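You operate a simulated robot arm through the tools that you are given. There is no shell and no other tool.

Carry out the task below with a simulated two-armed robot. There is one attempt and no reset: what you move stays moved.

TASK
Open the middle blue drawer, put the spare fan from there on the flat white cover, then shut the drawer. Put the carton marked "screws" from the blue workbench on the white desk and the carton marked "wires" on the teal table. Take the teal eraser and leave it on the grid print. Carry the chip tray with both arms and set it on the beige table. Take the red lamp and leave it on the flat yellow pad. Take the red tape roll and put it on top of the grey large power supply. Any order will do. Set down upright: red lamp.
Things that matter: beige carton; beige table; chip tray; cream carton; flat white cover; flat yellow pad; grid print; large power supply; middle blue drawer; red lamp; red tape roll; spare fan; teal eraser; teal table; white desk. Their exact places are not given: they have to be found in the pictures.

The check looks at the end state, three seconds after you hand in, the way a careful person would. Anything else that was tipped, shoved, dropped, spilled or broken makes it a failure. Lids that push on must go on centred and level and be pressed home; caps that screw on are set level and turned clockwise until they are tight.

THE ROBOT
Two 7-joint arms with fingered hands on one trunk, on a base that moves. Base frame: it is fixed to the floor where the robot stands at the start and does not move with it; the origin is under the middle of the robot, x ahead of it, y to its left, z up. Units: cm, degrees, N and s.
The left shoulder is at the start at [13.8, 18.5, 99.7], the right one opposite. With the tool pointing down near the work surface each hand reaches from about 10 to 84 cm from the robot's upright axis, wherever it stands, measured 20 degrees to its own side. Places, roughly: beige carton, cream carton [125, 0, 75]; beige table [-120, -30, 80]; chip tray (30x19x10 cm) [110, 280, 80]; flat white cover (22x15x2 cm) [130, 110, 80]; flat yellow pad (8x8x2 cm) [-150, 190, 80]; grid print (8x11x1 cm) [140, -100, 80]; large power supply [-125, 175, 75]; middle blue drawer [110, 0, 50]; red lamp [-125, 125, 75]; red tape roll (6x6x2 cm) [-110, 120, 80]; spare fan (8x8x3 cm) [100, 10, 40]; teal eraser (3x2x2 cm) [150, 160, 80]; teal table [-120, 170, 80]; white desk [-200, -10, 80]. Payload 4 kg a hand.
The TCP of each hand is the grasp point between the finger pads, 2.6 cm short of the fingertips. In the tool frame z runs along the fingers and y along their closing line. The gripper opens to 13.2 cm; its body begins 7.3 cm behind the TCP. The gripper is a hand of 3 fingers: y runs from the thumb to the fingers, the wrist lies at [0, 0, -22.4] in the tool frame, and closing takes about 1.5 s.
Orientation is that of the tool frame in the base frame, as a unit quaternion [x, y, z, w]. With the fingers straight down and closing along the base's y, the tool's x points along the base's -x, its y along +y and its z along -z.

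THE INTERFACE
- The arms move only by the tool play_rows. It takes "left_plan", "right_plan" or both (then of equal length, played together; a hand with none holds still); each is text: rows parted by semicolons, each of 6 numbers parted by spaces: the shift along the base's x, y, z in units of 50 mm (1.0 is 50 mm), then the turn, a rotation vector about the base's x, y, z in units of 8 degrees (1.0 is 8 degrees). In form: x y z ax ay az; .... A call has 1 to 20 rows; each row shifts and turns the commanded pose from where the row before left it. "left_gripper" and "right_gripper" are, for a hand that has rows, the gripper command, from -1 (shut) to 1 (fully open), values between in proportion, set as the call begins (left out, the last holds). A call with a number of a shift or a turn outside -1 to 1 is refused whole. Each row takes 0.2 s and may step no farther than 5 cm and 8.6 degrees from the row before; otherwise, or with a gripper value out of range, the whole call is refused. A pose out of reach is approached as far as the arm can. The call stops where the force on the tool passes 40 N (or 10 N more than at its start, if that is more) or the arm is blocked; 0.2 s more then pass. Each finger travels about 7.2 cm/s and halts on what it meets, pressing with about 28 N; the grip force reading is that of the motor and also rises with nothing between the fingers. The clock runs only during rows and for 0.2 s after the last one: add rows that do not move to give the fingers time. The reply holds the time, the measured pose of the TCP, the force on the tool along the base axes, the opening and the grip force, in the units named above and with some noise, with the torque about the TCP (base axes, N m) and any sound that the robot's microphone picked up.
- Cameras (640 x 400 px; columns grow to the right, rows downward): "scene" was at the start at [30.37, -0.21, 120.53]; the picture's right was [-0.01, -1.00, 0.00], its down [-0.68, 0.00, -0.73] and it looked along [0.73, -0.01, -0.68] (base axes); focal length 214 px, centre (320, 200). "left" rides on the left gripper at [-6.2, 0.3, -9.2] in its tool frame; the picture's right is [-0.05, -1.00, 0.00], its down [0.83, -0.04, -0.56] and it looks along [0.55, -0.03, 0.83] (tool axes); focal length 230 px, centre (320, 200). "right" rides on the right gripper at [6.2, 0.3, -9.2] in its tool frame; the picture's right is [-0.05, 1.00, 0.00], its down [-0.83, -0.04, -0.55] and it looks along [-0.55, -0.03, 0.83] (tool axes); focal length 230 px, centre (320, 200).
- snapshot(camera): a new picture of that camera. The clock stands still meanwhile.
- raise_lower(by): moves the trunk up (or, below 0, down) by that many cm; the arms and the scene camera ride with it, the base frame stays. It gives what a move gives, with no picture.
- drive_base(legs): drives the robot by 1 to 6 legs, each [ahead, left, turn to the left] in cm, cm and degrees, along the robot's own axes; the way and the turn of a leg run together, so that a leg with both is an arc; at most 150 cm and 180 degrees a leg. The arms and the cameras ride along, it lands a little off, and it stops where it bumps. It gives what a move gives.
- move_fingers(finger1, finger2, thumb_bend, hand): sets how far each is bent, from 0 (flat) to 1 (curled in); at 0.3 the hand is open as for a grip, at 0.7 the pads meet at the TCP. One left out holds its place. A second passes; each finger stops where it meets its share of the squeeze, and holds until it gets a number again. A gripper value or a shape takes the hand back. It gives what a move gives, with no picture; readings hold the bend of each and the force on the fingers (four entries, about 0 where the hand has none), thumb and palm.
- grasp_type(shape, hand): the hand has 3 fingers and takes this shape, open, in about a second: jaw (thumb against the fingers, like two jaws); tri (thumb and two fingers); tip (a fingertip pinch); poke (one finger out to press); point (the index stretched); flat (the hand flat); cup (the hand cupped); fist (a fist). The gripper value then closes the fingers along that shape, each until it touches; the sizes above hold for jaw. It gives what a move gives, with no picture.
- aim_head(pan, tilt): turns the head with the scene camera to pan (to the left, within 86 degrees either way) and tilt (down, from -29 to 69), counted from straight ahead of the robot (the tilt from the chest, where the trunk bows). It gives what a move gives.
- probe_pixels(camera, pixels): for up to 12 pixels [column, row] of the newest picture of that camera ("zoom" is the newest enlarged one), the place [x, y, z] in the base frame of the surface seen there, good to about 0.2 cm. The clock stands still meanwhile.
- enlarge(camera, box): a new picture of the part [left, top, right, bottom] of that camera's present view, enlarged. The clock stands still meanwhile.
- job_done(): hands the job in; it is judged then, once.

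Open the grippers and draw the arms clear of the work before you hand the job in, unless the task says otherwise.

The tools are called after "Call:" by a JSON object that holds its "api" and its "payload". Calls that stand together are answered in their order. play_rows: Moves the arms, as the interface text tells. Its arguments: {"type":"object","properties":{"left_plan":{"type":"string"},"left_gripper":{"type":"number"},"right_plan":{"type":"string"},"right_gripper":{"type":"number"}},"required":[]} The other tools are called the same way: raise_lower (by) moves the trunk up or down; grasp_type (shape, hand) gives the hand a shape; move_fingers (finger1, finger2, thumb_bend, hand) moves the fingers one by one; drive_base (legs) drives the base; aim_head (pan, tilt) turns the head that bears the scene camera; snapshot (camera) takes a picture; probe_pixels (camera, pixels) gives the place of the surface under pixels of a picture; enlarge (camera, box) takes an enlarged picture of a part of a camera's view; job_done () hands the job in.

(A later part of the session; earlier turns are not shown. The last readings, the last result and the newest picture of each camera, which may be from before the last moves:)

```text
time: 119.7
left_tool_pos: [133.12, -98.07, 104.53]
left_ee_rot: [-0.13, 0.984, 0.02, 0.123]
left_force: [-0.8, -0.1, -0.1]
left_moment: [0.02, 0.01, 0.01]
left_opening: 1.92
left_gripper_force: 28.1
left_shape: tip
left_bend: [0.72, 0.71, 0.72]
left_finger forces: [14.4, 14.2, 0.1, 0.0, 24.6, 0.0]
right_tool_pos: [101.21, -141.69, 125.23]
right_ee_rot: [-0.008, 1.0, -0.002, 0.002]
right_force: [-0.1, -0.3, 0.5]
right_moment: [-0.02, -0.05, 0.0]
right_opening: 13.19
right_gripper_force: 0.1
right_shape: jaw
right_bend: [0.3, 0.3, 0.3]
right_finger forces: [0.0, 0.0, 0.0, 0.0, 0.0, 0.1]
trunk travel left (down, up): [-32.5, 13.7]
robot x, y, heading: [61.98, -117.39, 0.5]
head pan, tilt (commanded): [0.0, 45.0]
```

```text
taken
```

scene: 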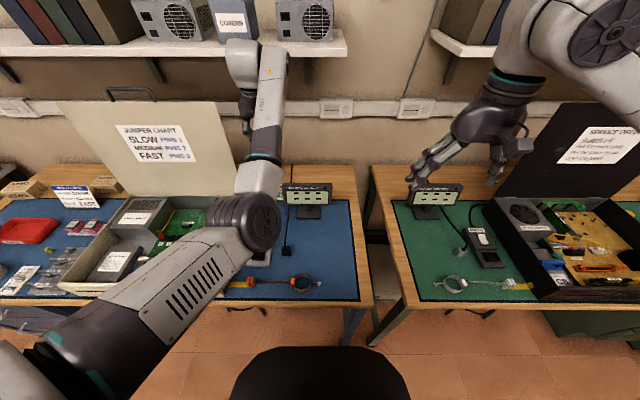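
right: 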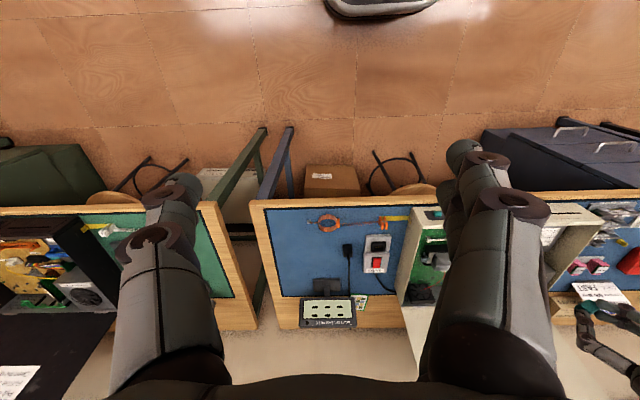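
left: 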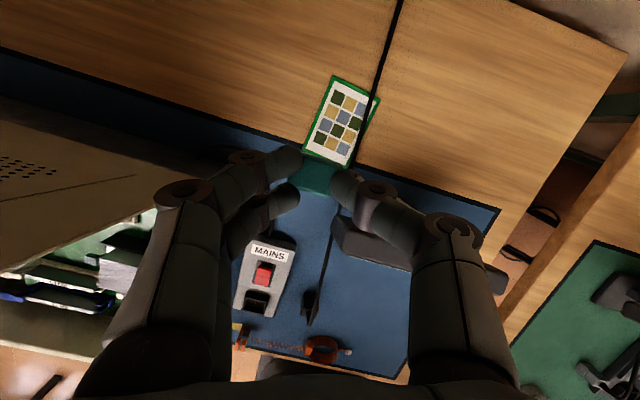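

Shift to TCP (135.8,−99.2), then descend to z≈87.

Call:
{"api": "play_rows", "payload": {"left_plan": "0.27 -0.11 0 0 0 0; 0.27 -0.11 0 0 0 0; 0 0 -0.6 0 0 0; 0 0 -0.6 0 0 0; 0 0 -0.6 0 0 0; 0 0 -0.6 0 0 0; 0 0 -0.6 0 0 0; 0 0 -0.4 0 0 0; 0 0 0 0 0 0"}}

Call:
{"api": "snapshot", "payload": {"camera": "left"}}

Call:
{"api": "snapshot", "payload": {"camera": "scene"}}

```text
time: 121.7
left_tool_pos: [136.36, -99.0, 86.97]
left_ee_rot: [-0.131, 0.984, 0.02, 0.121]
left_force: [-0.2, -0.6, -0.5]
left_moment: [-0.01, 0.0, 0.0]
left_opening: 1.9
left_gripper_force: 27.9
left_shape: tip
left_bend: [0.72, 0.71, 0.72]
left_finger forces: [14.1, 14.2, 0.0, 0.0, 24.7, 0.1]
right_tool_pos: [101.72, -141.8, 124.96]
right_ee_rot: [-0.008, 1.0, -0.001, -0.001]
right_force: [-0.8, 0.3, 0.0]
right_moment: [-0.01, 0.0, -0.01]
right_opening: 13.18
right_gripper_force: 0.1
right_shape: jaw
right_bend: [0.3, 0.3, 0.3]
right_finger forces: [0.0, 0.0, 0.0, 0.0, 0.0, 0.1]
trunk travel left (down, up): [-32.5, 13.7]
robot x, y, heading: [62.07, -117.64, 0.6]
head pan, tilt (commanded): [0.0, 45.0]
```

```text
taken
```

left: 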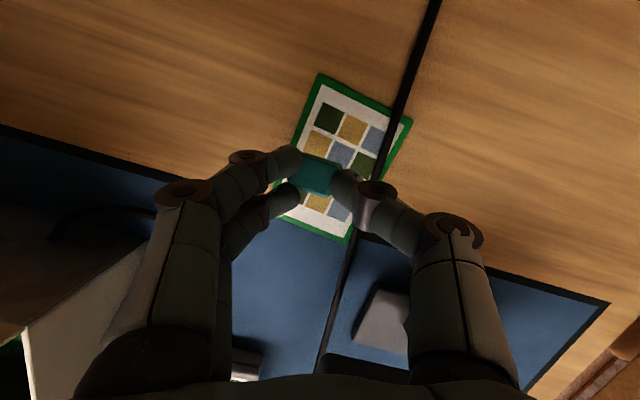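

```text
taken
```

scene: 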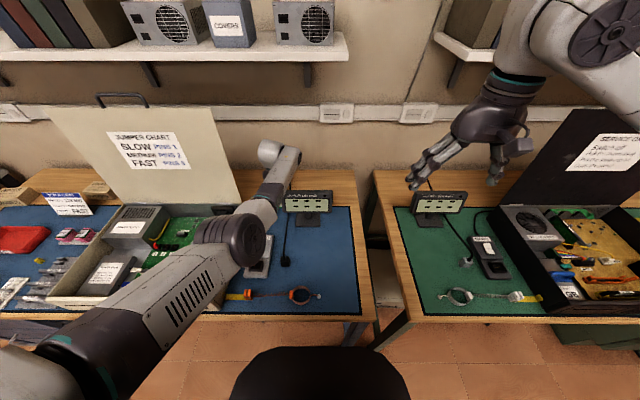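

Eraser is over the print's left-middle. Lower in small steps until contact.

Call:
{"api": "play_rows", "payload": {"left_plan": "0 0 -0.2 0 0 0; 0 0 -0.2 0 0 0; 0 0 -0.1 0 0 0; 0 0 -0.06 0 0 0; 0 0 0 0 0 0"}}

Call:
{"api": "snapshot", "payload": {"camera": "left"}}

```text
time: 122.9
left_tool_pos: [136.26, -98.92, 84.26]
left_ee_rot: [-0.13, 0.984, 0.019, 0.12]
left_force: [0.5, 0.3, 0.5]
left_moment: [0.01, -0.01, -0.01]
left_opening: 1.92
left_gripper_force: 27.7
left_shape: tip
left_bend: [0.72, 0.71, 0.72]
left_finger forces: [14.1, 14.2, 0.1, 0.1, 24.6, 0.1]
right_tool_pos: [101.67, -141.78, 124.98]
right_ee_rot: [-0.008, 1.0, -0.001, -0.001]
right_force: [0.2, 0.0, 0.1]
right_moment: [-0.01, 0.01, 0.03]
right_opening: 13.22
right_gripper_force: 0.0
right_shape: jaw
right_bend: [0.3, 0.3, 0.3]
right_finger forces: [0.0, 0.0, 0.1, 0.0, 0.0, 0.1]
trunk travel left (down, up): [-32.5, 13.7]
robot x, y, heading: [61.76, -117.34, 0.6]
head pan, tilt (commanded): [0.0, 45.0]
```

```text
taken
```

left: 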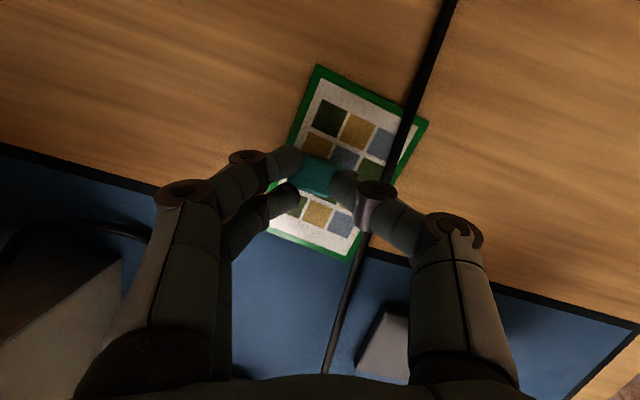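

No contact yet at 84.26; lower 0.25 cm at a time.

Call:
{"api": "play_rows", "payload": {"left_plan": "0 0 -0.05 0 0 0; 0 0 -0.04 0 0 0; 0 0 0 0 0 0"}}

Call:
{"api": "play_rows", "payload": {"left_plan": "0 0 -0.04 0 0 0; 0 0 0 0 0 0"}}

```text
time: 123.7
left_tool_pos: [136.41, -99.04, 84.23]
left_ee_rot: [-0.13, 0.983, 0.021, 0.124]
left_force: [-0.8, 0.1, 14.7]
left_moment: [0.16, -0.13, 0.05]
left_opening: 1.96
left_gripper_force: 28.2
left_shape: tip
left_bend: [0.72, 0.71, 0.73]
left_finger forces: [19.5, 14.7, 0.1, 0.1, 29.1, 0.0]
right_tool_pos: [101.67, -141.89, 125.18]
right_ee_rot: [-0.008, 1.0, -0.002, 0.0]
right_force: [-0.3, 0.6, -1.1]
right_moment: [0.01, 0.01, -0.01]
right_opening: 13.2
right_gripper_force: 0.0
right_shape: jaw
right_bend: [0.3, 0.3, 0.3]
right_finger forces: [0.0, 0.0, 0.1, 0.0, 0.1, 0.1]
trunk travel left (down, up): [-32.5, 13.7]
robot x, y, heading: [62.09, -117.35, 0.4]
head pan, tilt (commanded): [0.0, 45.0]
```

```text
time: 124.3
left_tool_pos: [136.32, -99.01, 84.17]
left_ee_rot: [-0.13, 0.984, 0.02, 0.124]
left_force: [-0.3, 0.7, 23.2]
left_moment: [0.37, -0.29, 0.01]
left_opening: 2.02
left_gripper_force: 28.0
left_shape: tip
left_bend: [0.73, 0.71, 0.73]
left_finger forces: [27.8, 15.3, 0.0, 0.0, 30.6, 0.0]
right_tool_pos: [101.41, -142.01, 125.14]
right_ee_rot: [-0.007, 1.0, -0.002, 0.001]
right_force: [0.5, -0.4, 0.6]
right_moment: [0.01, -0.02, 0.0]
right_opening: 13.2
right_gripper_force: 0.0
right_shape: jaw
right_bend: [0.3, 0.3, 0.3]
right_finger forces: [0.1, 0.0, 0.1, 0.0, 0.0, 0.0]
trunk travel left (down, up): [-32.5, 13.7]
robot x, y, heading: [61.93, -117.37, 0.9]
head pan, tilt (commanded): [0.0, 45.0]
```

Contact at 84.2 (23 N). Ease up 0.25 cm, then open only to ≈4 cm so the thumb stays off the cable.

Call:
{"api": "play_rows", "payload": {"left_plan": "0 0 0.06 0 0 0; 0 0 0 0 0 0"}}

Call:
{"api": "play_rows", "payload": {"left_plan": "0 0 0 0 0 0; 0 0 0 0 0 0; 0 0 0 0 0 0; 0 0 0 0 0 0", "left_gripper": -0.42}}

Call:
{"api": "snapshot", "payload": {"camera": "left"}}

```text
time: 124.9
left_tool_pos: [136.21, -99.06, 84.19]
left_ee_rot: [-0.129, 0.984, 0.019, 0.121]
left_force: [1.7, 0.3, 17.4]
left_moment: [0.3, -0.36, -0.05]
left_opening: 2.02
left_gripper_force: 27.7
left_shape: tip
left_bend: [0.73, 0.71, 0.73]
left_finger forces: [27.4, 15.1, 0.0, 0.0, 30.4, 0.1]
right_tool_pos: [101.47, -141.93, 125.07]
right_ee_rot: [-0.008, 1.0, -0.001, 0.0]
right_force: [-0.2, -1.5, -0.5]
right_moment: [0.0, 0.01, 0.0]
right_opening: 13.18
right_gripper_force: 0.0
right_shape: jaw
right_bend: [0.3, 0.3, 0.3]
right_finger forces: [0.0, 0.0, 0.0, 0.1, 0.0, 0.1]
trunk travel left (down, up): [-32.5, 13.7]
robot x, y, heading: [62.46, -117.68, 0.6]
head pan, tilt (commanded): [0.0, 45.0]
```

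```text
time: 125.9
left_tool_pos: [136.22, -98.95, 83.84]
left_ee_rot: [-0.131, 0.984, 0.02, 0.121]
left_force: [0.2, -0.8, 0.2]
left_moment: [0.0, 0.02, -0.01]
left_opening: 3.79
left_gripper_force: 0.1
left_shape: tip
left_bend: [0.74, 0.74, 0.7]
left_finger forces: [0.0, 0.0, 0.0, 0.0, 0.0, 0.1]
right_tool_pos: [101.82, -141.79, 125.09]
right_ee_rot: [-0.008, 1.0, -0.002, -0.001]
right_force: [-0.4, -0.6, 1.0]
right_moment: [0.0, 0.03, -0.02]
right_opening: 13.2
right_gripper_force: 0.0
right_shape: jaw
right_bend: [0.3, 0.3, 0.3]
right_finger forces: [0.0, 0.0, 0.1, 0.0, 0.0, 0.1]
trunk travel left (down, up): [-32.5, 13.7]
robot x, y, heading: [62.25, -117.47, 0.5]
head pan, tilt (commanded): [0.0, 45.0]
```

```text
taken
```

left: 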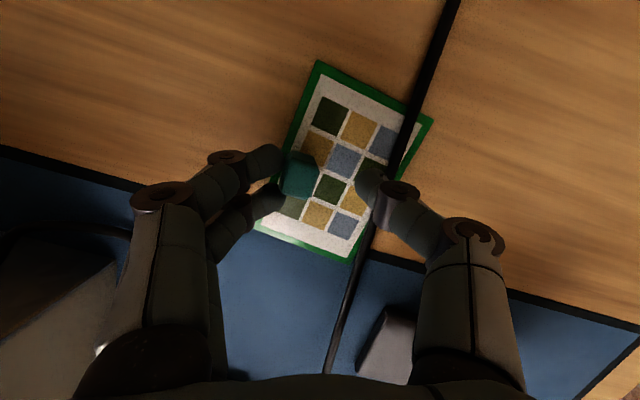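

Eraser released, near the fingers' side. Lift straight up and inspect.

Call:
{"api": "play_rows", "payload": {"left_plan": "0 0 0.2 0 0 0; 0 0 0.4 0 0 0; 0 0 0.6 0 0 0; 0 0 0.6 0 0 0; 0 0 0 0 0 0"}}

Call:
{"api": "snapshot", "payload": {"camera": "left"}}

Call:
{"api": "enlarge", "payload": {"camera": "left", "box": [250, 80, 410, 180]}}

```text
time: 127.1
left_tool_pos: [136.2, -99.06, 92.78]
left_ee_rot: [-0.13, 0.984, 0.02, 0.121]
left_force: [-0.7, -0.1, 0.2]
left_moment: [0.01, 0.02, -0.02]
left_opening: 3.81
left_gripper_force: 0.1
left_shape: tip
left_bend: [0.74, 0.74, 0.7]
left_finger forces: [0.0, 0.0, 0.0, 0.0, 0.1, 0.1]
right_tool_pos: [101.76, -141.73, 124.89]
right_ee_rot: [-0.008, 1.0, -0.001, 0.0]
right_force: [0.4, -0.2, 0.7]
right_moment: [-0.02, 0.01, 0.02]
right_opening: 13.19
right_gripper_force: 0.1
right_shape: jaw
right_bend: [0.3, 0.3, 0.3]
right_finger forces: [0.0, 0.0, 0.0, 0.1, 0.0, 0.1]
trunk travel left (down, up): [-32.5, 13.7]
robot x, y, heading: [62.14, -117.32, 0.5]
head pan, tilt (commanded): [0.0, 45.0]
```

```text
taken
```

left: 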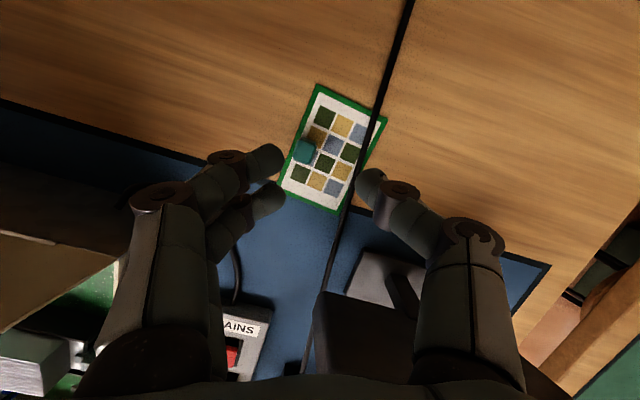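

```text
4.00 times, centred on (330, 130) of left
```

zoom: 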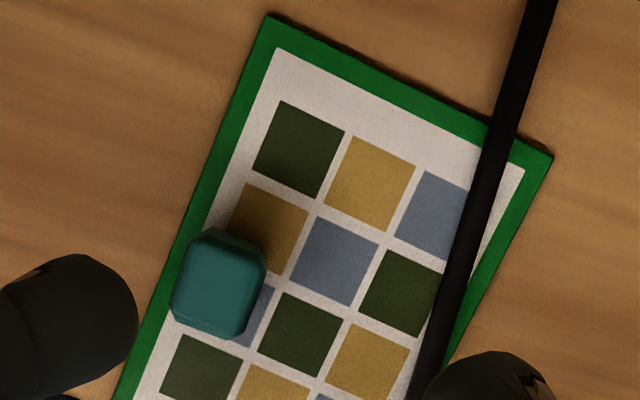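

Probing the eraser's resting place on the print.

Call:
{"api": "probe_pixels", "payload": {"camera": "zoom", "pixels": [[215, 280], [185, 265], [255, 265], [180, 320], [240, 330], [160, 300], [190, 245], [140, 350]]}}

```text
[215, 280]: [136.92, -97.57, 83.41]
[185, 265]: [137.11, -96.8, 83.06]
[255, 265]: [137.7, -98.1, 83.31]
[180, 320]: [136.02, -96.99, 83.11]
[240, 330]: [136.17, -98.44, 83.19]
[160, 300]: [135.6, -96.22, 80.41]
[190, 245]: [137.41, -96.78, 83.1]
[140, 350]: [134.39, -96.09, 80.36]
```

The eraser stands near the print's left border (y −96.7…−98.4; edge ≈ −96.6). I check from the scene camera too.

Call:
{"api": "enlarge", "payload": {"camera": "scene", "box": [255, 180, 319, 220]}}

```text
10.00 times, centred on (287, 200) of scene
```

zoom: 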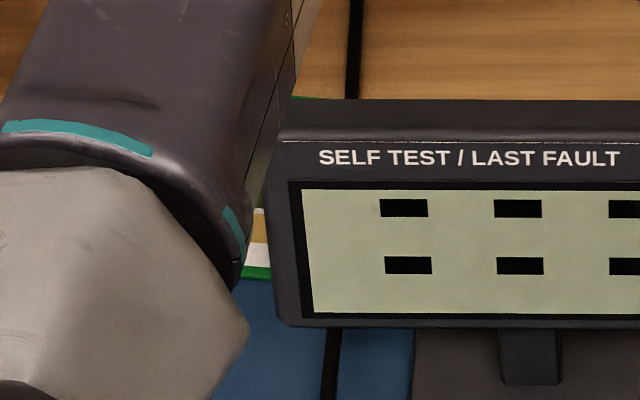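

The eraser rests fully on the print, clear of the cable. I raise the left hand and back off, restoring the hand to vertical.

Call:
{"api": "play_rows", "payload": {"left_plan": "0 0 0.7 0 0 0; 0 0 0.7 0 0 0; -0.6 0 0.4 0 0 0; -0.6 0 0.4 0 0 0; 0 0 0 0 0 0"}}

Call:
{"api": "drive_base", "payload": {"legs": [[-45, 0, 0]]}}

Call:
{"api": "enlarge", "payload": {"camera": "scene", "box": [270, 120, 366, 180]}}

```text
time: 128.3
left_tool_pos: [130.8, -97.27, 104.52]
left_ee_rot: [-0.141, 0.981, 0.027, 0.129]
left_force: [0.0, -0.1, 0.7]
left_moment: [0.0, 0.06, 0.02]
left_opening: 3.81
left_gripper_force: 0.0
left_shape: tip
left_bend: [0.74, 0.74, 0.7]
left_finger forces: [0.0, 0.0, 0.0, 0.0, 0.0, 0.1]
right_tool_pos: [101.77, -141.85, 124.96]
right_ee_rot: [-0.007, 1.0, -0.001, -0.001]
right_force: [0.1, 0.0, 0.9]
right_moment: [0.03, 0.03, -0.01]
right_opening: 13.17
right_gripper_force: 0.1
right_shape: jaw
right_bend: [0.3, 0.3, 0.3]
right_finger forces: [0.1, 0.0, 0.0, 0.0, 0.0, 0.1]
trunk travel left (down, up): [-32.5, 13.7]
robot x, y, heading: [62.09, -117.58, 0.4]
head pan, tilt (commanded): [0.0, 45.0]
```

```text
time: 131.1
left_tool_pos: [84.48, -97.54, 103.88]
left_ee_rot: [-0.142, 0.982, 0.03, 0.123]
left_force: [-0.5, 1.0, 0.1]
left_moment: [-0.01, -0.02, -0.01]
left_opening: 3.82
left_gripper_force: 0.0
left_shape: tip
left_bend: [0.74, 0.74, 0.7]
left_finger forces: [0.1, 0.0, 0.1, 0.0, 0.1, 0.1]
right_tool_pos: [55.87, -142.23, 124.95]
right_ee_rot: [-0.01, 1.0, -0.002, -0.001]
right_force: [0.4, -0.3, 0.3]
right_moment: [0.03, -0.01, 0.01]
right_opening: 13.21
right_gripper_force: 0.0
right_shape: jaw
right_bend: [0.3, 0.3, 0.3]
right_finger forces: [0.1, 0.1, 0.0, 0.1, 0.0, 0.0]
trunk travel left (down, up): [-32.5, 13.7]
robot x, y, heading: [16.08, -117.83, 0.9]
head pan, tilt (commanded): [0.0, 45.0]
```

```text
6.67 times, centred on (318, 150) of scene
```

zoom: 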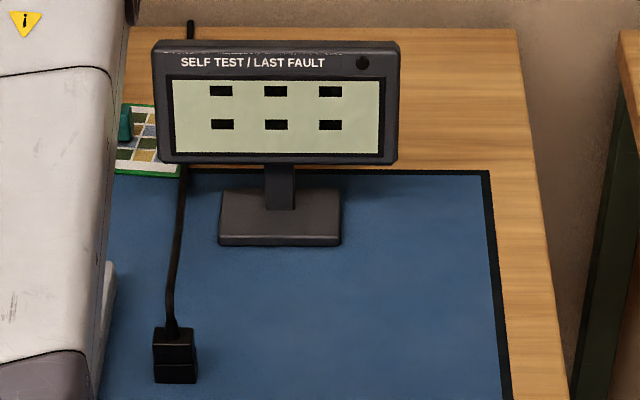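

Eraser seen standing on the print. Next: cartons. I back up 10 more and strafe left toward the cartons.

Call:
{"api": "drive_base", "payload": {"legs": [[-10, 0, 0], [0, 112, 0]]}}

Call:
{"api": "grasp_type", "payload": {"hand": "left", "shape": "jaw"}}

Call:
{"api": "snapshot", "payload": {"camera": "scene"}}

```text
time: 137.6
left_tool_pos: [73.43, 14.07, 103.83]
left_ee_rot: [-0.138, 0.982, 0.03, 0.124]
left_force: [0.1, 0.0, -0.3]
left_moment: [0.0, 0.0, -0.01]
left_opening: 3.85
left_gripper_force: 0.1
left_shape: tip
left_bend: [0.74, 0.74, 0.7]
left_finger forces: [0.0, 0.1, 0.1, 0.1, 0.0, 0.0]
right_tool_pos: [44.42, -30.69, 125.0]
right_ee_rot: [-0.005, 1.0, -0.001, -0.001]
right_force: [-0.2, 1.1, -0.2]
right_moment: [0.0, -0.02, 0.03]
right_opening: 13.18
right_gripper_force: 0.1
right_shape: jaw
right_bend: [0.3, 0.3, 0.3]
right_finger forces: [0.0, 0.1, 0.0, 0.0, 0.1, 0.0]
trunk travel left (down, up): [-32.5, 13.7]
robot x, y, heading: [4.91, -6.25, 0.7]
head pan, tilt (commanded): [0.0, 45.0]
```

```text
time: 138.5
left_tool_pos: [73.41, 14.18, 103.92]
left_ee_rot: [-0.14, 0.982, 0.033, 0.124]
left_force: [-0.1, -0.3, 0.7]
left_moment: [-0.01, -0.02, 0.01]
left_opening: 13.22
left_gripper_force: 0.2
left_shape: jaw
left_bend: [0.3, 0.3, 0.3]
left_finger forces: [0.0, 0.1, 0.1, 0.0, 0.1, 0.0]
right_tool_pos: [44.4, -30.54, 124.98]
right_ee_rot: [-0.005, 1.0, -0.002, -0.001]
right_force: [0.5, -0.8, -0.1]
right_moment: [0.0, -0.02, -0.02]
right_opening: 13.21
right_gripper_force: 0.2
right_shape: jaw
right_bend: [0.3, 0.3, 0.3]
right_finger forces: [0.1, 0.0, 0.0, 0.0, 0.0, 0.0]
trunk travel left (down, up): [-32.5, 13.7]
robot x, y, heading: [4.9, -6.36, 0.2]
head pan, tilt (commanded): [0.0, 45.0]
```

```text
taken
```

scene: 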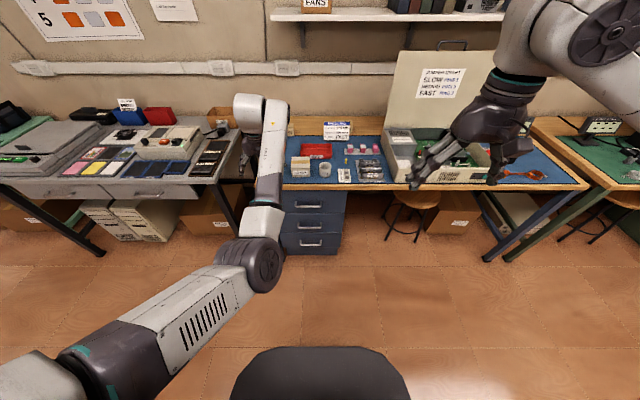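

I restore the left hand to vertical with yaw 0, and zoom on the cartons (around (300,165)).

Call:
{"api": "play_rows", "payload": {"left_plan": "0 0 0.3 -0.243 0.906 0; 0 0 0.3 -0.243 0.906 0; 0 0 0 0 0 -0.97; 0 0 0 0 0 -0.97; 0 0 0 0 0 0", "left_gripper": 1}}

Call:
{"api": "enlarge", "payload": {"camera": "scene", "box": [280, 110, 392, 180]}}

```text
time: 139.7
left_tool_pos: [73.46, 14.09, 106.99]
left_ee_rot: [-0.002, 1.0, 0.016, -0.004]
left_force: [-0.1, -0.4, 0.2]
left_moment: [0.04, 0.02, -0.04]
left_opening: 13.18
left_gripper_force: 0.0
left_shape: jaw
left_bend: [0.3, 0.3, 0.3]
left_finger forces: [0.0, 0.0, 0.1, 0.0, 0.0, 0.0]
right_tool_pos: [44.4, -30.57, 125.02]
right_ee_rot: [-0.005, 1.0, -0.002, 0.0]
right_force: [0.6, -0.1, 0.8]
right_moment: [-0.04, 0.0, 0.03]
right_opening: 13.19
right_gripper_force: 0.1
right_shape: jaw
right_bend: [0.3, 0.3, 0.3]
right_finger forces: [0.1, 0.1, 0.0, 0.0, 0.0, 0.1]
trunk travel left (down, up): [-32.5, 13.7]
robot x, y, heading: [4.53, -5.88, 0.5]
head pan, tilt (commanded): [0.0, 45.0]
```

```text
5.71 times, centred on (336, 145) of scene
```

zoom: 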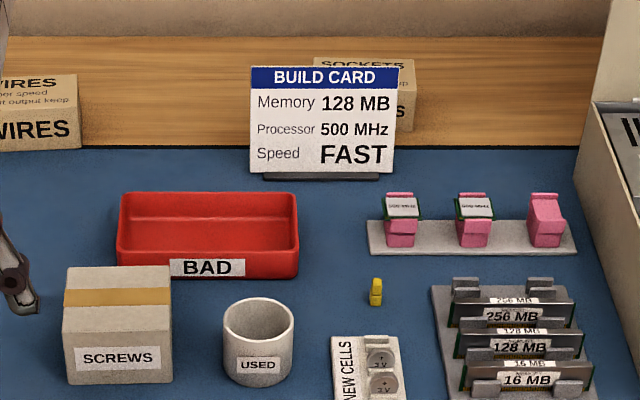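

Probing the SCREWS carton's corners and neighbours (red bin, USED cup).

Call:
{"api": "probe_pixels", "payload": {"camera": "zoom", "pixels": [[70, 271], [167, 269], [66, 303], [169, 302], [72, 378], [168, 376], [120, 330], [118, 255], [230, 330], [228, 312], [78, 80], [40, 130]]}}

```text
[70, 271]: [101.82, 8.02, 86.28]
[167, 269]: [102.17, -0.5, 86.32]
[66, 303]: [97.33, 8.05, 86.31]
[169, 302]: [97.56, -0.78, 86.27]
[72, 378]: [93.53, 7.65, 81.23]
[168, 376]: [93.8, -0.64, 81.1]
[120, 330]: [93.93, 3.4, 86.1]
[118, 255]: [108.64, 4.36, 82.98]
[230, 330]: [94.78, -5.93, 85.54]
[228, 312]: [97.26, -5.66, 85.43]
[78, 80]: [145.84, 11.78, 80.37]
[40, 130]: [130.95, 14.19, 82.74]
```

SCREWS carton: centre (98.1,3.7), 8.8 cm wide, z 80.4–86.3; cup starts at y≈−5.4. I go for WIRES first with the left hand: drive ahead 48.

Call:
{"api": "drive_base", "payload": {"legs": [[48, 0, 0]]}}

Call:
{"api": "snapshot", "payload": {"camera": "left"}}

Call:
{"api": "aim_head", "payload": {"pan": 10, "tilt": 50}}

Call:
{"api": "snapshot", "payload": {"camera": "scene"}}

```text
time: 142.6
left_tool_pos: [122.8, 14.68, 107.05]
left_ee_rot: [-0.005, 1.0, 0.016, -0.004]
left_force: [0.5, 0.4, 0.0]
left_moment: [0.01, -0.03, 0.0]
left_opening: 13.21
left_gripper_force: 0.2
left_shape: jaw
left_bend: [0.3, 0.3, 0.3]
left_finger forces: [0.0, 0.0, 0.1, 0.0, 0.0, 0.1]
right_tool_pos: [94.11, -30.11, 125.05]
right_ee_rot: [-0.007, 1.0, -0.002, 0.0]
right_force: [-0.4, 0.1, 0.4]
right_moment: [-0.01, 0.02, 0.01]
right_opening: 13.17
right_gripper_force: 0.0
right_shape: jaw
right_bend: [0.3, 0.3, 0.3]
right_finger forces: [0.1, 0.0, 0.0, 0.0, 0.0, 0.0]
trunk travel left (down, up): [-32.5, 13.7]
robot x, y, heading: [54.42, -5.54, 0.6]
head pan, tilt (commanded): [0.0, 45.0]
```

```text
taken
```

left: 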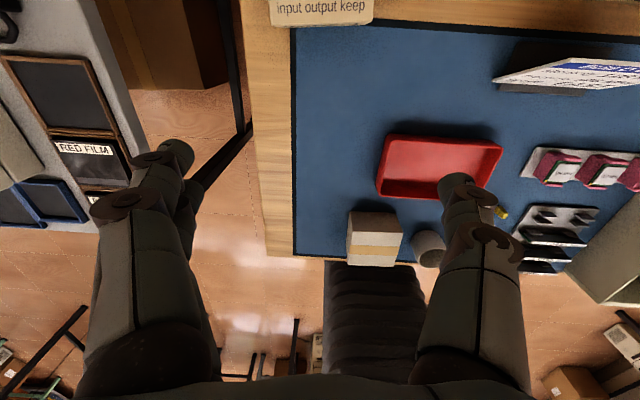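

```text
time: 143.3
left_tool_pos: [122.86, 14.75, 106.83]
left_ee_rot: [-0.004, 1.0, 0.015, -0.003]
left_force: [-0.3, 0.7, 0.7]
left_moment: [0.01, 0.03, 0.0]
left_opening: 13.19
left_gripper_force: 0.1
left_shape: jaw
left_bend: [0.3, 0.3, 0.3]
left_finger forces: [0.0, 0.0, 0.0, 0.1, 0.0, 0.0]
right_tool_pos: [94.09, -30.22, 124.91]
right_ee_rot: [-0.007, 1.0, -0.003, -0.001]
right_force: [0.3, 0.1, 0.1]
right_moment: [-0.04, -0.03, 0.0]
right_opening: 13.17
right_gripper_force: 0.0
right_shape: jaw
right_bend: [0.3, 0.3, 0.3]
right_finger forces: [0.0, 0.0, 0.0, 0.0, 0.0, 0.0]
trunk travel left (down, up): [-32.5, 13.7]
robot x, y, heading: [54.7, -5.98, 0.5]
head pan, tilt (commanded): [10.0, 50.0]
```

```text
taken
```

scene: 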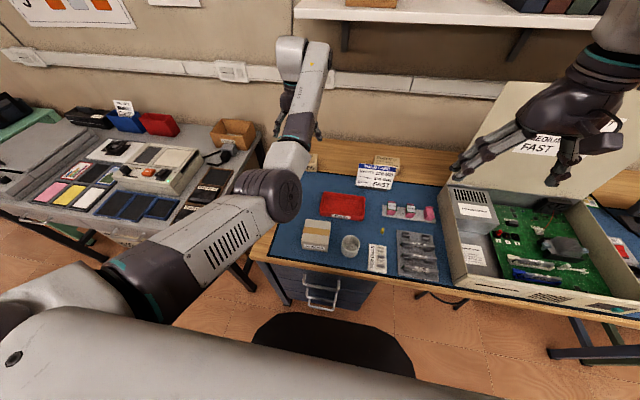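

WIRES carton is at the top of the left view (268–373, 0–25), right ahead of the hand. Probe it.

Call:
{"api": "probe_pixels", "payload": {"camera": "left", "pixels": [[274, 18], [368, 14], [320, 20], [272, 4], [371, 2], [320, 3]]}}

Call:
{"api": "enlarge", "payload": {"camera": "scene", "box": [270, 130, 334, 170]}}

```text
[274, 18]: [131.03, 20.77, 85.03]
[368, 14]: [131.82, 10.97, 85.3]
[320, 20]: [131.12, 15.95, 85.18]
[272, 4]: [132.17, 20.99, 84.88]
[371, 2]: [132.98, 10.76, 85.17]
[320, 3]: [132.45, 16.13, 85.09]
```

```text
10.00 times, centred on (302, 150) of scene
```

zoom: 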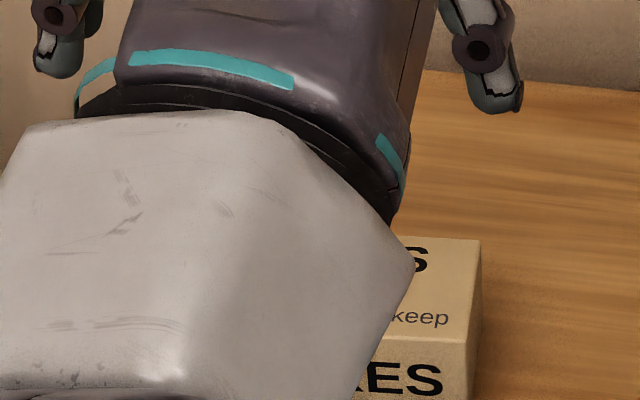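

Probe the carton's back and front right corners in the zoom.

Call:
{"api": "probe_pixels", "payload": {"camera": "zoom", "pixels": [[474, 244], [464, 334], [430, 242], [425, 330], [460, 380], [475, 350], [500, 250]]}}

```text
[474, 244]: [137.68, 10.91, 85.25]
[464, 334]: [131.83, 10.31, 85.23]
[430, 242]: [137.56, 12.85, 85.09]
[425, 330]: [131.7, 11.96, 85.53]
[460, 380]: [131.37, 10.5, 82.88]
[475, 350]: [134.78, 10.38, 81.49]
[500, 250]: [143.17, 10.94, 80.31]
```

WIRES carton: centre (134.6,15.9), 10.8 wide × 6.7 deep, z 80.4–85.2, yaw ≈+5°. I go ahead 5 cm, lower the trunk 12 cm for reach.

Call:
{"api": "drive_base", "payload": {"legs": [[5, 0, 0]]}}

Call:
{"api": "raise_lower", "payload": {"by": -12}}

Call:
{"api": "snapshot", "payload": {"camera": "left"}}

```text
time: 144.2
left_tool_pos: [127.38, 14.61, 107.38]
left_ee_rot: [-0.004, 1.0, 0.016, -0.001]
left_force: [-0.6, 0.0, -0.1]
left_moment: [-0.02, -0.03, 0.02]
left_opening: 13.18
left_gripper_force: 0.0
left_shape: jaw
left_bend: [0.3, 0.3, 0.3]
left_finger forces: [0.1, 0.0, 0.0, 0.0, 0.0, 0.1]
right_tool_pos: [98.3, -30.17, 125.22]
right_ee_rot: [-0.007, 1.0, -0.003, 0.003]
right_force: [-0.2, 0.3, 0.3]
right_moment: [-0.02, -0.05, 0.01]
right_opening: 13.19
right_gripper_force: 0.1
right_shape: jaw
right_bend: [0.3, 0.3, 0.3]
right_finger forces: [0.0, 0.0, 0.1, 0.1, 0.0, 0.0]
trunk travel left (down, up): [-32.5, 13.7]
robot x, y, heading: [59.36, -5.52, 0.5]
head pan, tilt (commanded): [10.0, 50.0]
```

```text
time: 145.7
left_tool_pos: [128.19, 14.67, 92.24]
left_ee_rot: [-0.003, 1.0, 0.016, -0.021]
left_force: [-0.2, -0.4, 0.3]
left_moment: [0.02, -0.01, 0.01]
left_opening: 13.17
left_gripper_force: 0.0
left_shape: jaw
left_bend: [0.3, 0.3, 0.3]
left_finger forces: [0.0, 0.1, 0.0, 0.0, 0.1, 0.0]
right_tool_pos: [98.78, -30.15, 113.11]
right_ee_rot: [-0.007, 1.0, -0.002, 0.001]
right_force: [-0.4, 1.2, 0.0]
right_moment: [0.01, -0.03, 0.03]
right_opening: 13.18
right_gripper_force: 0.0
right_shape: jaw
right_bend: [0.3, 0.3, 0.3]
right_finger forces: [0.0, 0.0, 0.0, 0.0, 0.0, 0.0]
trunk travel left (down, up): [-20.5, 25.7]
robot x, y, heading: [59.71, -6.04, 0.6]
head pan, tilt (commanded): [10.0, 50.0]
```

```text
taken
```

left: 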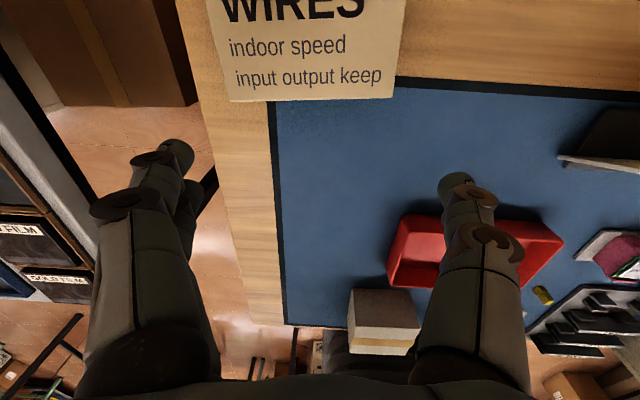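

Hand at (128,14.7,92), tips above the carton's top. Shift forward over its centre with small tilt/yaw correction.

Call:
{"api": "play_rows", "payload": {"left_plan": "0.64 0.12 0 -0.12 -0.15 0.3; 0.64 0.12 0 -0.11 -0.15 0.3; 0 0 0 0 0 0; 0 0 0 0 0 0"}}

Call:
{"api": "snapshot", "payload": {"camera": "left"}}

```text
time: 146.7
left_tool_pos: [134.52, 15.92, 92.04]
left_ee_rot: [-0.046, 0.999, -0.001, -0.003]
left_force: [0.3, 0.0, 0.3]
left_moment: [-0.02, -0.02, 0.03]
left_opening: 13.18
left_gripper_force: 0.1
left_shape: jaw
left_bend: [0.3, 0.3, 0.3]
left_finger forces: [0.0, 0.1, 0.1, 0.0, 0.1, 0.0]
right_tool_pos: [98.91, -30.13, 113.03]
right_ee_rot: [-0.006, 1.0, -0.003, 0.0]
right_force: [-0.1, -0.4, 0.2]
right_moment: [-0.03, 0.04, -0.01]
right_opening: 13.19
right_gripper_force: 0.1
right_shape: jaw
right_bend: [0.3, 0.3, 0.3]
right_finger forces: [0.0, 0.1, 0.0, 0.1, 0.1, 0.0]
trunk travel left (down, up): [-20.5, 25.7]
robot x, y, heading: [58.92, -5.64, 0.3]
head pan, tilt (commanded): [10.0, 50.0]
```

```text
taken
```

left: 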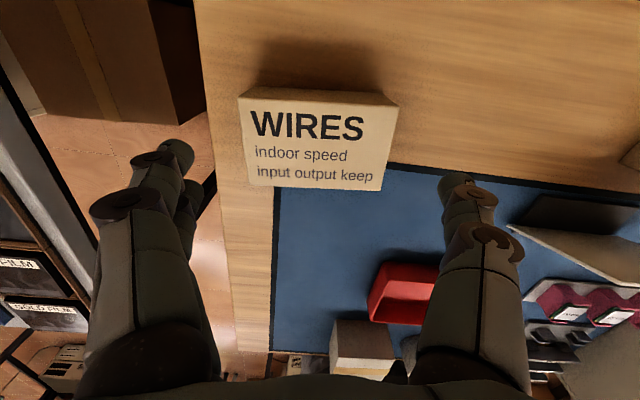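

Carton is centred between thumb and fingers. Descend to z≈83.5 and close.

Call:
{"api": "play_rows", "payload": {"left_plan": "0 0 -0.5 0 0 0; 0 0 -0.5 0 0 0; 0 0 -0.4 0 0 0; 0 0 -0.2 0 0 0; 0 0 -0.1 0 0 0; 0 0 0 0 0 0"}}

Call:
{"api": "snapshot", "payload": {"camera": "left"}}

```text
time: 148.1
left_tool_pos: [134.54, 15.95, 83.71]
left_ee_rot: [-0.045, 0.999, -0.001, -0.004]
left_force: [0.5, 0.2, 1.2]
left_moment: [0.05, 0.0, -0.01]
left_opening: 13.16
left_gripper_force: 0.1
left_shape: jaw
left_bend: [0.3, 0.3, 0.3]
left_finger forces: [0.3, 0.2, 0.0, 0.0, 0.0, 0.0]
right_tool_pos: [98.76, -30.22, 113.06]
right_ee_rot: [-0.007, 1.0, -0.002, -0.001]
right_force: [0.4, 1.1, 0.8]
right_moment: [0.01, -0.02, 0.02]
right_opening: 13.17
right_gripper_force: 0.1
right_shape: jaw
right_bend: [0.3, 0.3, 0.3]
right_finger forces: [0.0, 0.0, 0.0, 0.1, 0.0, 0.1]
trunk travel left (down, up): [-20.5, 25.7]
robot x, y, heading: [59.2, -5.91, 0.4]
head pan, tilt (commanded): [10.0, 50.0]
```

```text
taken
```

left: 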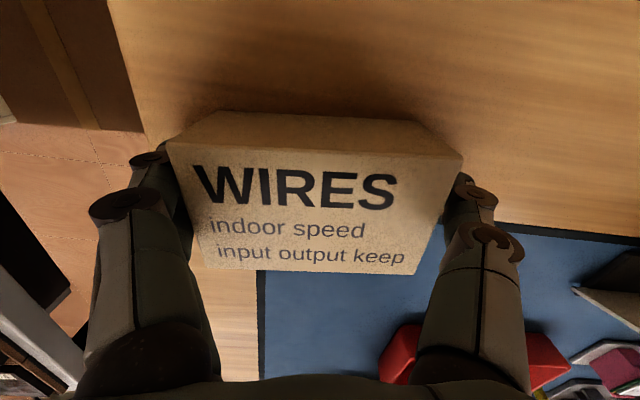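

Fingers straddle the carton. Close.

Call:
{"api": "play_rows", "payload": {"left_plan": "0 0 0 0 0 0; 0 0 0 0 0 0; 0 0 0 0 0 0; 0 0 0 0 0 0; 0 0 0 0 0 0; 0 0 0 0 0 0; 0 0 0 0 0 0", "left_gripper": -1}}

Call:
{"api": "play_rows", "payload": {"left_plan": "0 0 0.2 0 0 0; 0 0 0.4 0 0 0; 0 0 0 0 0 0"}}

Call:
{"api": "snapshot", "payload": {"camera": "left"}}

```text
time: 149.7
left_tool_pos: [134.65, 15.79, 83.68]
left_ee_rot: [-0.045, 0.999, -0.001, -0.004]
left_force: [0.5, -0.2, 1.0]
left_moment: [0.0, 0.01, -0.02]
left_opening: 10.68
left_gripper_force: 28.3
left_shape: jaw
left_bend: [0.58, 0.58, 0.56]
left_finger forces: [13.1, 13.1, 0.0, 0.0, 26.2, 0.1]
right_tool_pos: [98.97, -30.17, 113.07]
right_ee_rot: [-0.007, 1.0, -0.002, -0.001]
right_force: [0.2, 0.3, -0.4]
right_moment: [-0.02, 0.02, -0.01]
right_opening: 13.19
right_gripper_force: 0.0
right_shape: jaw
right_bend: [0.3, 0.3, 0.3]
right_finger forces: [0.1, 0.0, 0.0, 0.0, 0.0, 0.1]
trunk travel left (down, up): [-20.5, 25.7]
robot x, y, heading: [59.27, -5.42, 0.4]
head pan, tilt (commanded): [10.0, 50.0]
```

```text
time: 150.5
left_tool_pos: [134.58, 15.85, 86.51]
left_ee_rot: [-0.045, 0.999, -0.001, -0.003]
left_force: [-0.1, -0.4, -1.9]
left_moment: [-0.02, 0.01, 0.02]
left_opening: 10.66
left_gripper_force: 27.6
left_shape: jaw
left_bend: [0.58, 0.58, 0.56]
left_finger forces: [13.1, 13.1, 0.0, 0.0, 26.3, 0.0]
right_tool_pos: [99.02, -30.05, 112.95]
right_ee_rot: [-0.007, 1.0, -0.003, 0.0]
right_force: [-0.2, 0.1, 0.5]
right_moment: [-0.01, -0.03, 0.02]
right_opening: 13.18
right_gripper_force: 0.0
right_shape: jaw
right_bend: [0.3, 0.3, 0.3]
right_finger forces: [0.1, 0.0, 0.0, 0.0, 0.1, 0.0]
trunk travel left (down, up): [-20.5, 25.7]
robot x, y, heading: [59.52, -5.51, 0.8]
head pan, tilt (commanded): [10.0, 50.0]
```

```text
taken
```

left: 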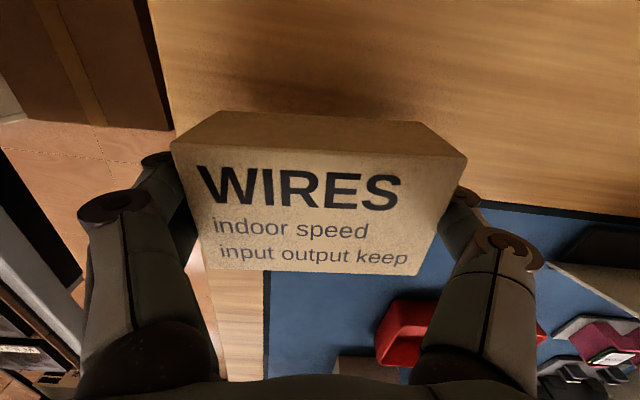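

WIRES carton is lifted. Raise it with arm and trunk, then back away.

Call:
{"api": "play_rows", "payload": {"left_plan": "0 0 0.7 0 0 0; -0.2 0 0.7 0 0 0; -0.3 0 0.6 0 0 0; 0 0 0 0 0 0"}}

Call:
{"api": "raise_lower", "payload": {"by": 12}}

Call:
{"api": "drive_base", "payload": {"legs": [[-38, 0, 0], [0, 24, 0]]}}

Call:
{"api": "snapshot", "payload": {"camera": "scene"}}

```text
time: 151.5
left_tool_pos: [131.97, 16.05, 96.62]
left_ee_rot: [-0.046, 0.999, -0.001, -0.004]
left_force: [0.8, -0.3, -1.2]
left_moment: [-0.02, 0.0, 0.01]
left_opening: 10.67
left_gripper_force: 27.9
left_shape: jaw
left_bend: [0.58, 0.58, 0.56]
left_finger forces: [13.2, 13.2, 0.1, 0.1, 26.3, 0.0]
right_tool_pos: [99.05, -30.16, 113.0]
right_ee_rot: [-0.007, 1.0, -0.003, -0.001]
right_force: [0.2, 0.3, 0.3]
right_moment: [-0.01, -0.01, -0.04]
right_opening: 13.18
right_gripper_force: 0.1
right_shape: jaw
right_bend: [0.3, 0.3, 0.3]
right_finger forces: [0.0, 0.0, 0.0, 0.0, 0.0, 0.0]
trunk travel left (down, up): [-20.5, 25.7]
robot x, y, heading: [59.0, -5.53, 0.4]
head pan, tilt (commanded): [10.0, 50.0]
```

```text
time: 153.0
left_tool_pos: [131.92, 15.87, 108.73]
left_ee_rot: [-0.046, 0.999, -0.001, -0.003]
left_force: [-0.5, -1.0, -1.4]
left_moment: [0.06, -0.01, -0.03]
left_opening: 10.68
left_gripper_force: 27.8
left_shape: jaw
left_bend: [0.58, 0.58, 0.56]
left_finger forces: [13.0, 13.0, 0.1, 0.1, 26.2, 0.0]
right_tool_pos: [98.85, -30.13, 125.08]
right_ee_rot: [-0.006, 1.0, -0.003, 0.0]
right_force: [-0.4, 0.9, 0.1]
right_moment: [0.0, 0.01, 0.02]
right_opening: 13.21
right_gripper_force: 0.0
right_shape: jaw
right_bend: [0.3, 0.3, 0.3]
right_finger forces: [0.0, 0.1, 0.1, 0.0, 0.1, 0.0]
trunk travel left (down, up): [-32.5, 13.7]
robot x, y, heading: [59.4, -5.53, 0.5]
head pan, tilt (commanded): [10.0, 50.0]
```

```text
time: 156.8
left_tool_pos: [93.59, 38.96, 108.74]
left_ee_rot: [-0.043, 0.999, -0.001, -0.003]
left_force: [0.6, 1.2, -1.8]
left_moment: [0.05, 0.02, 0.0]
left_opening: 10.68
left_gripper_force: 27.9
left_shape: jaw
left_bend: [0.58, 0.58, 0.56]
left_finger forces: [13.1, 13.1, 0.0, 0.1, 26.3, 0.1]
right_tool_pos: [60.33, -6.85, 124.98]
right_ee_rot: [-0.005, 1.0, -0.002, 0.0]
right_force: [-0.4, 0.3, 0.7]
right_moment: [-0.01, 0.03, 0.0]
right_opening: 13.2
right_gripper_force: 0.1
right_shape: jaw
right_bend: [0.3, 0.3, 0.3]
right_finger forces: [0.1, 0.1, 0.1, 0.0, 0.0, 0.1]
trunk travel left (down, up): [-32.5, 13.7]
robot x, y, heading: [20.76, 17.85, 0.3]
head pan, tilt (commanded): [10.0, 50.0]
```

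```text
taken
```

scene: 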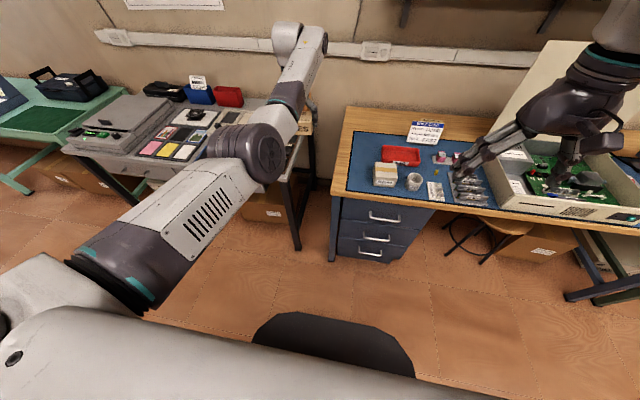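

Now SCREWS with the right hand: drive 15 ahead, then bring the right hand over (98.1,3.7).

Call:
{"api": "drive_base", "payload": {"legs": [[15, 0, 0]]}}

Call:
{"api": "play_rows", "payload": {"right_plan": "0.55 0.26 -0.4 0 0 0.25; 0.55 0.26 -0.4 0 0 0; 0.55 0.26 -0.4 0 0 0; 0.55 0.26 -0.5 0 0 0; 0.55 0.26 -0.5 0 0 0; 0.55 0.26 -0.5 0 0 0; 0.55 0.26 -0.5 0 0 0; 0.55 0.26 -0.5 0 0 0; 0 0 -0.5 0 0 0; 0 0 0 0 0 0", "right_gripper": 0.7}}

Call:
{"api": "snapshot", "payload": {"camera": "right"}}

Call:
{"api": "snapshot", "payload": {"camera": "scene"}}

```text
time: 158.2
left_tool_pos: [108.13, 39.04, 108.79]
left_ee_rot: [-0.043, 0.999, -0.001, -0.001]
left_force: [0.1, 1.0, -1.3]
left_moment: [-0.06, -0.06, -0.02]
left_opening: 10.68
left_gripper_force: 27.9
left_shape: jaw
left_bend: [0.58, 0.58, 0.56]
left_finger forces: [13.1, 13.1, 0.0, 0.0, 26.1, 0.0]
right_tool_pos: [74.66, -6.83, 125.14]
right_ee_rot: [-0.004, 1.0, -0.003, 0.001]
right_force: [0.1, 1.0, 0.1]
right_moment: [-0.01, -0.01, 0.01]
right_opening: 13.18
right_gripper_force: 0.0
right_shape: jaw
right_bend: [0.3, 0.3, 0.3]
right_finger forces: [0.1, 0.0, 0.1, 0.0, 0.1, 0.0]
trunk travel left (down, up): [-32.5, 13.7]
robot x, y, heading: [35.3, 17.85, 0.2]
head pan, tilt (commanded): [10.0, 50.0]
```

```text
time: 160.4
left_tool_pos: [108.3, 39.15, 108.65]
left_ee_rot: [-0.042, 0.999, -0.002, -0.002]
left_force: [0.4, -0.2, -1.7]
left_moment: [0.01, -0.02, 0.03]
left_opening: 10.66
left_gripper_force: 28.2
left_shape: jaw
left_bend: [0.58, 0.58, 0.56]
left_finger forces: [13.2, 13.2, 0.0, 0.0, 26.1, 0.1]
right_tool_pos: [96.82, 3.71, 103.97]
right_ee_rot: [-0.023, 1.0, -0.002, 0.0]
right_force: [0.0, -1.2, -0.6]
right_moment: [0.01, -0.01, 0.01]
right_opening: 11.25
right_gripper_force: 0.0
right_shape: jaw
right_bend: [0.54, 0.54, 0.5]
right_finger forces: [0.1, 0.0, 0.0, 0.1, 0.0, 0.0]
trunk travel left (down, up): [-32.5, 13.7]
robot x, y, heading: [35.07, 17.64, 0.2]
head pan, tilt (commanded): [10.0, 50.0]
```

```text
taken
```

right: 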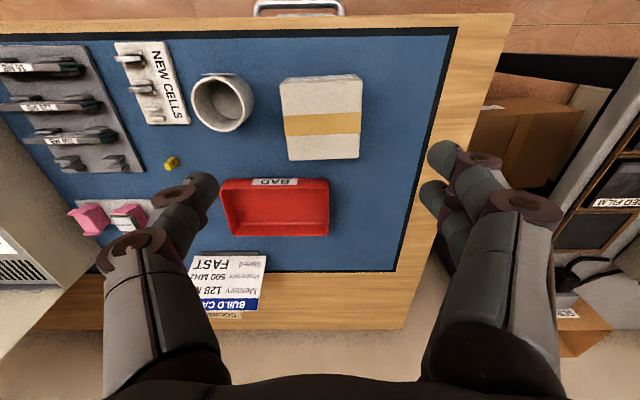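

```text
taken
```

scene: 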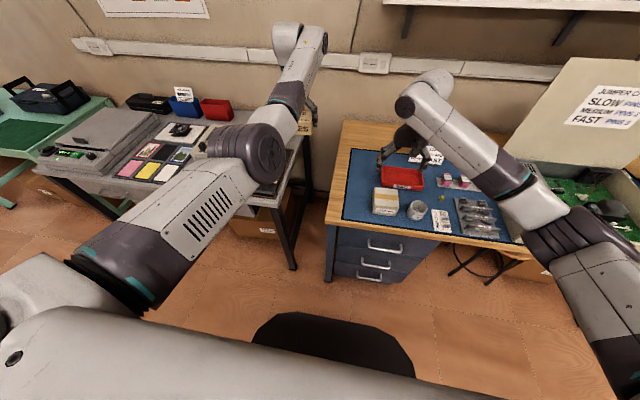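

Right view shows the SCREWS carton at (320,118) between thumb (left) and fingers (right). Probe its top corners.

Call:
{"api": "probe_pixels", "payload": {"camera": "right", "pixels": [[286, 84], [358, 80], [292, 156], [356, 154], [322, 122], [225, 105], [250, 100], [225, 128]]}}

```text
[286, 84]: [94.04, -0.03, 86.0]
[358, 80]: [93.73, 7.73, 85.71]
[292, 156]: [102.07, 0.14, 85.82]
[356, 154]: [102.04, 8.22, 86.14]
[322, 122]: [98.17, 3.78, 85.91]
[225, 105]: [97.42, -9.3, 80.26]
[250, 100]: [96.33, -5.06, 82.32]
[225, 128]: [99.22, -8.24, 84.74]
```

Carton centre (98.0,3.9). Descend, first to z≈87.

Call:
{"api": "play_rows", "payload": {"right_plan": "0.26 0.04 -0.3 0 0 0; 0 0 -0.7 0 0 0; 0 0 -0.7 0 0 0; 0 0 -0.7 0 0 0; 0 0 -0.7 0 0 0; 0 0 -0.3 0 0 0; 0 0 0 0 0 0"}}

Call:
{"api": "snapshot", "payload": {"camera": "right"}}

```text
time: 162.0
left_tool_pos: [108.23, 39.1, 108.65]
left_ee_rot: [-0.043, 0.999, -0.002, -0.003]
left_force: [0.8, 0.3, -2.2]
left_moment: [-0.02, -0.07, 0.02]
left_opening: 10.67
left_gripper_force: 28.0
left_shape: jaw
left_bend: [0.58, 0.58, 0.56]
left_finger forces: [13.1, 13.2, 0.1, 0.0, 26.1, 0.0]
right_tool_pos: [98.09, 3.97, 87.0]
right_ee_rot: [-0.022, 1.0, -0.002, 0.0]
right_force: [-0.3, 0.1, 0.2]
right_moment: [-0.02, 0.01, -0.01]
right_opening: 11.23
right_gripper_force: 0.1
right_shape: jaw
right_bend: [0.54, 0.54, 0.5]
right_finger forces: [0.0, 0.0, 0.0, 0.1, 0.0, 0.0]
trunk travel left (down, up): [-32.5, 13.7]
robot x, y, heading: [35.28, 17.5, 0.4]
head pan, tilt (commanded): [10.0, 50.0]
```

```text
taken
```

right: 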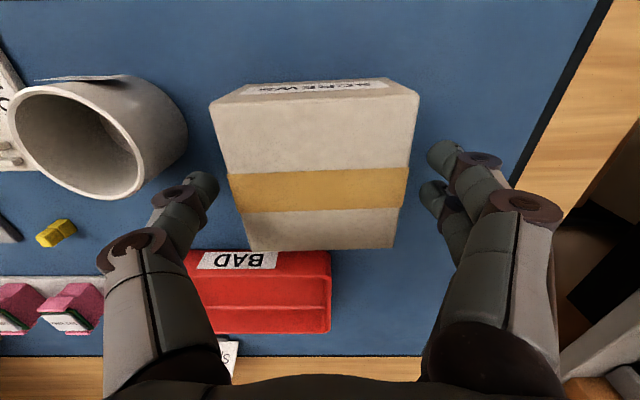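

Centred, with the thumb clear of the cup. Descend to z≈83.6 and close.

Call:
{"api": "play_rows", "payload": {"right_plan": "0 0 -0.3 0 0 0; 0 0 -0.25 0 0 0; 0 0 -0.13 0 0 0; 0 0 0 0 0 0"}}

Call:
{"api": "play_rows", "payload": {"right_plan": "0 0 0 0 0 0; 0 0 0 0 0 0; 0 0 0 0 0 0; 0 0 0 0 0 0; 0 0 0 0 0 0; 0 0 0 0 0 0; 0 0 0 0 0 0", "right_gripper": -1}}

Call:
{"api": "snapshot", "payload": {"camera": "right"}}

```text
time: 163.0
left_tool_pos: [108.28, 38.9, 108.67]
left_ee_rot: [-0.042, 0.999, -0.001, -0.003]
left_force: [0.1, 0.0, -2.0]
left_moment: [0.0, 0.01, 0.0]
left_opening: 10.67
left_gripper_force: 28.1
left_shape: jaw
left_bend: [0.58, 0.58, 0.56]
left_finger forces: [13.1, 13.1, 0.0, 0.0, 26.2, 0.0]
right_tool_pos: [98.25, 3.82, 83.65]
right_ee_rot: [-0.022, 1.0, -0.002, 0.001]
right_force: [-0.5, 0.5, 0.3]
right_moment: [-0.01, -0.03, 0.02]
right_opening: 11.25
right_gripper_force: 0.0
right_shape: jaw
right_bend: [0.54, 0.54, 0.5]
right_finger forces: [0.1, 0.0, 0.0, 0.0, 0.1, 0.0]
trunk travel left (down, up): [-32.5, 13.7]
robot x, y, heading: [35.32, 18.1, 0.2]
head pan, tilt (commanded): [10.0, 50.0]
```

```text
time: 164.6
left_tool_pos: [108.26, 39.09, 108.64]
left_ee_rot: [-0.043, 0.999, -0.001, -0.004]
left_force: [-0.1, 0.7, -2.5]
left_moment: [0.01, -0.01, 0.0]
left_opening: 10.67
left_gripper_force: 27.8
left_shape: jaw
left_bend: [0.58, 0.58, 0.56]
left_finger forces: [13.1, 13.1, 0.0, 0.1, 26.2, 0.1]
right_tool_pos: [98.15, 3.79, 83.67]
right_ee_rot: [-0.021, 1.0, -0.003, 0.0]
right_force: [-1.6, -1.2, -0.4]
right_moment: [0.07, 0.03, -0.01]
right_opening: 8.49
right_gripper_force: 27.7
right_shape: jaw
right_bend: [0.7, 0.7, 0.69]
right_finger forces: [12.3, 12.4, 0.0, 0.1, 26.0, 0.0]
trunk travel left (down, up): [-32.5, 13.7]
robot x, y, heading: [35.51, 18.33, 0.1]
head pan, tilt (commanded): [10.0, 50.0]
```

```text
taken
```

right: 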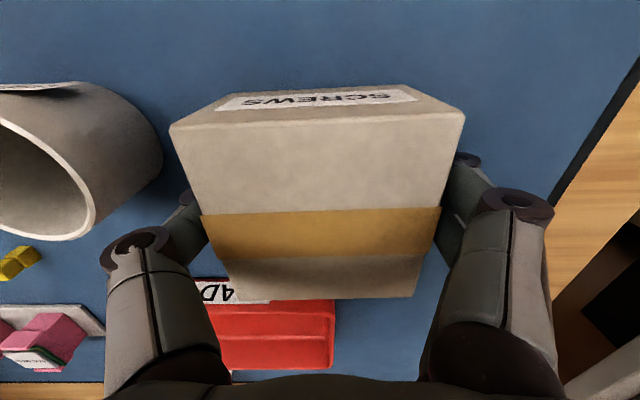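

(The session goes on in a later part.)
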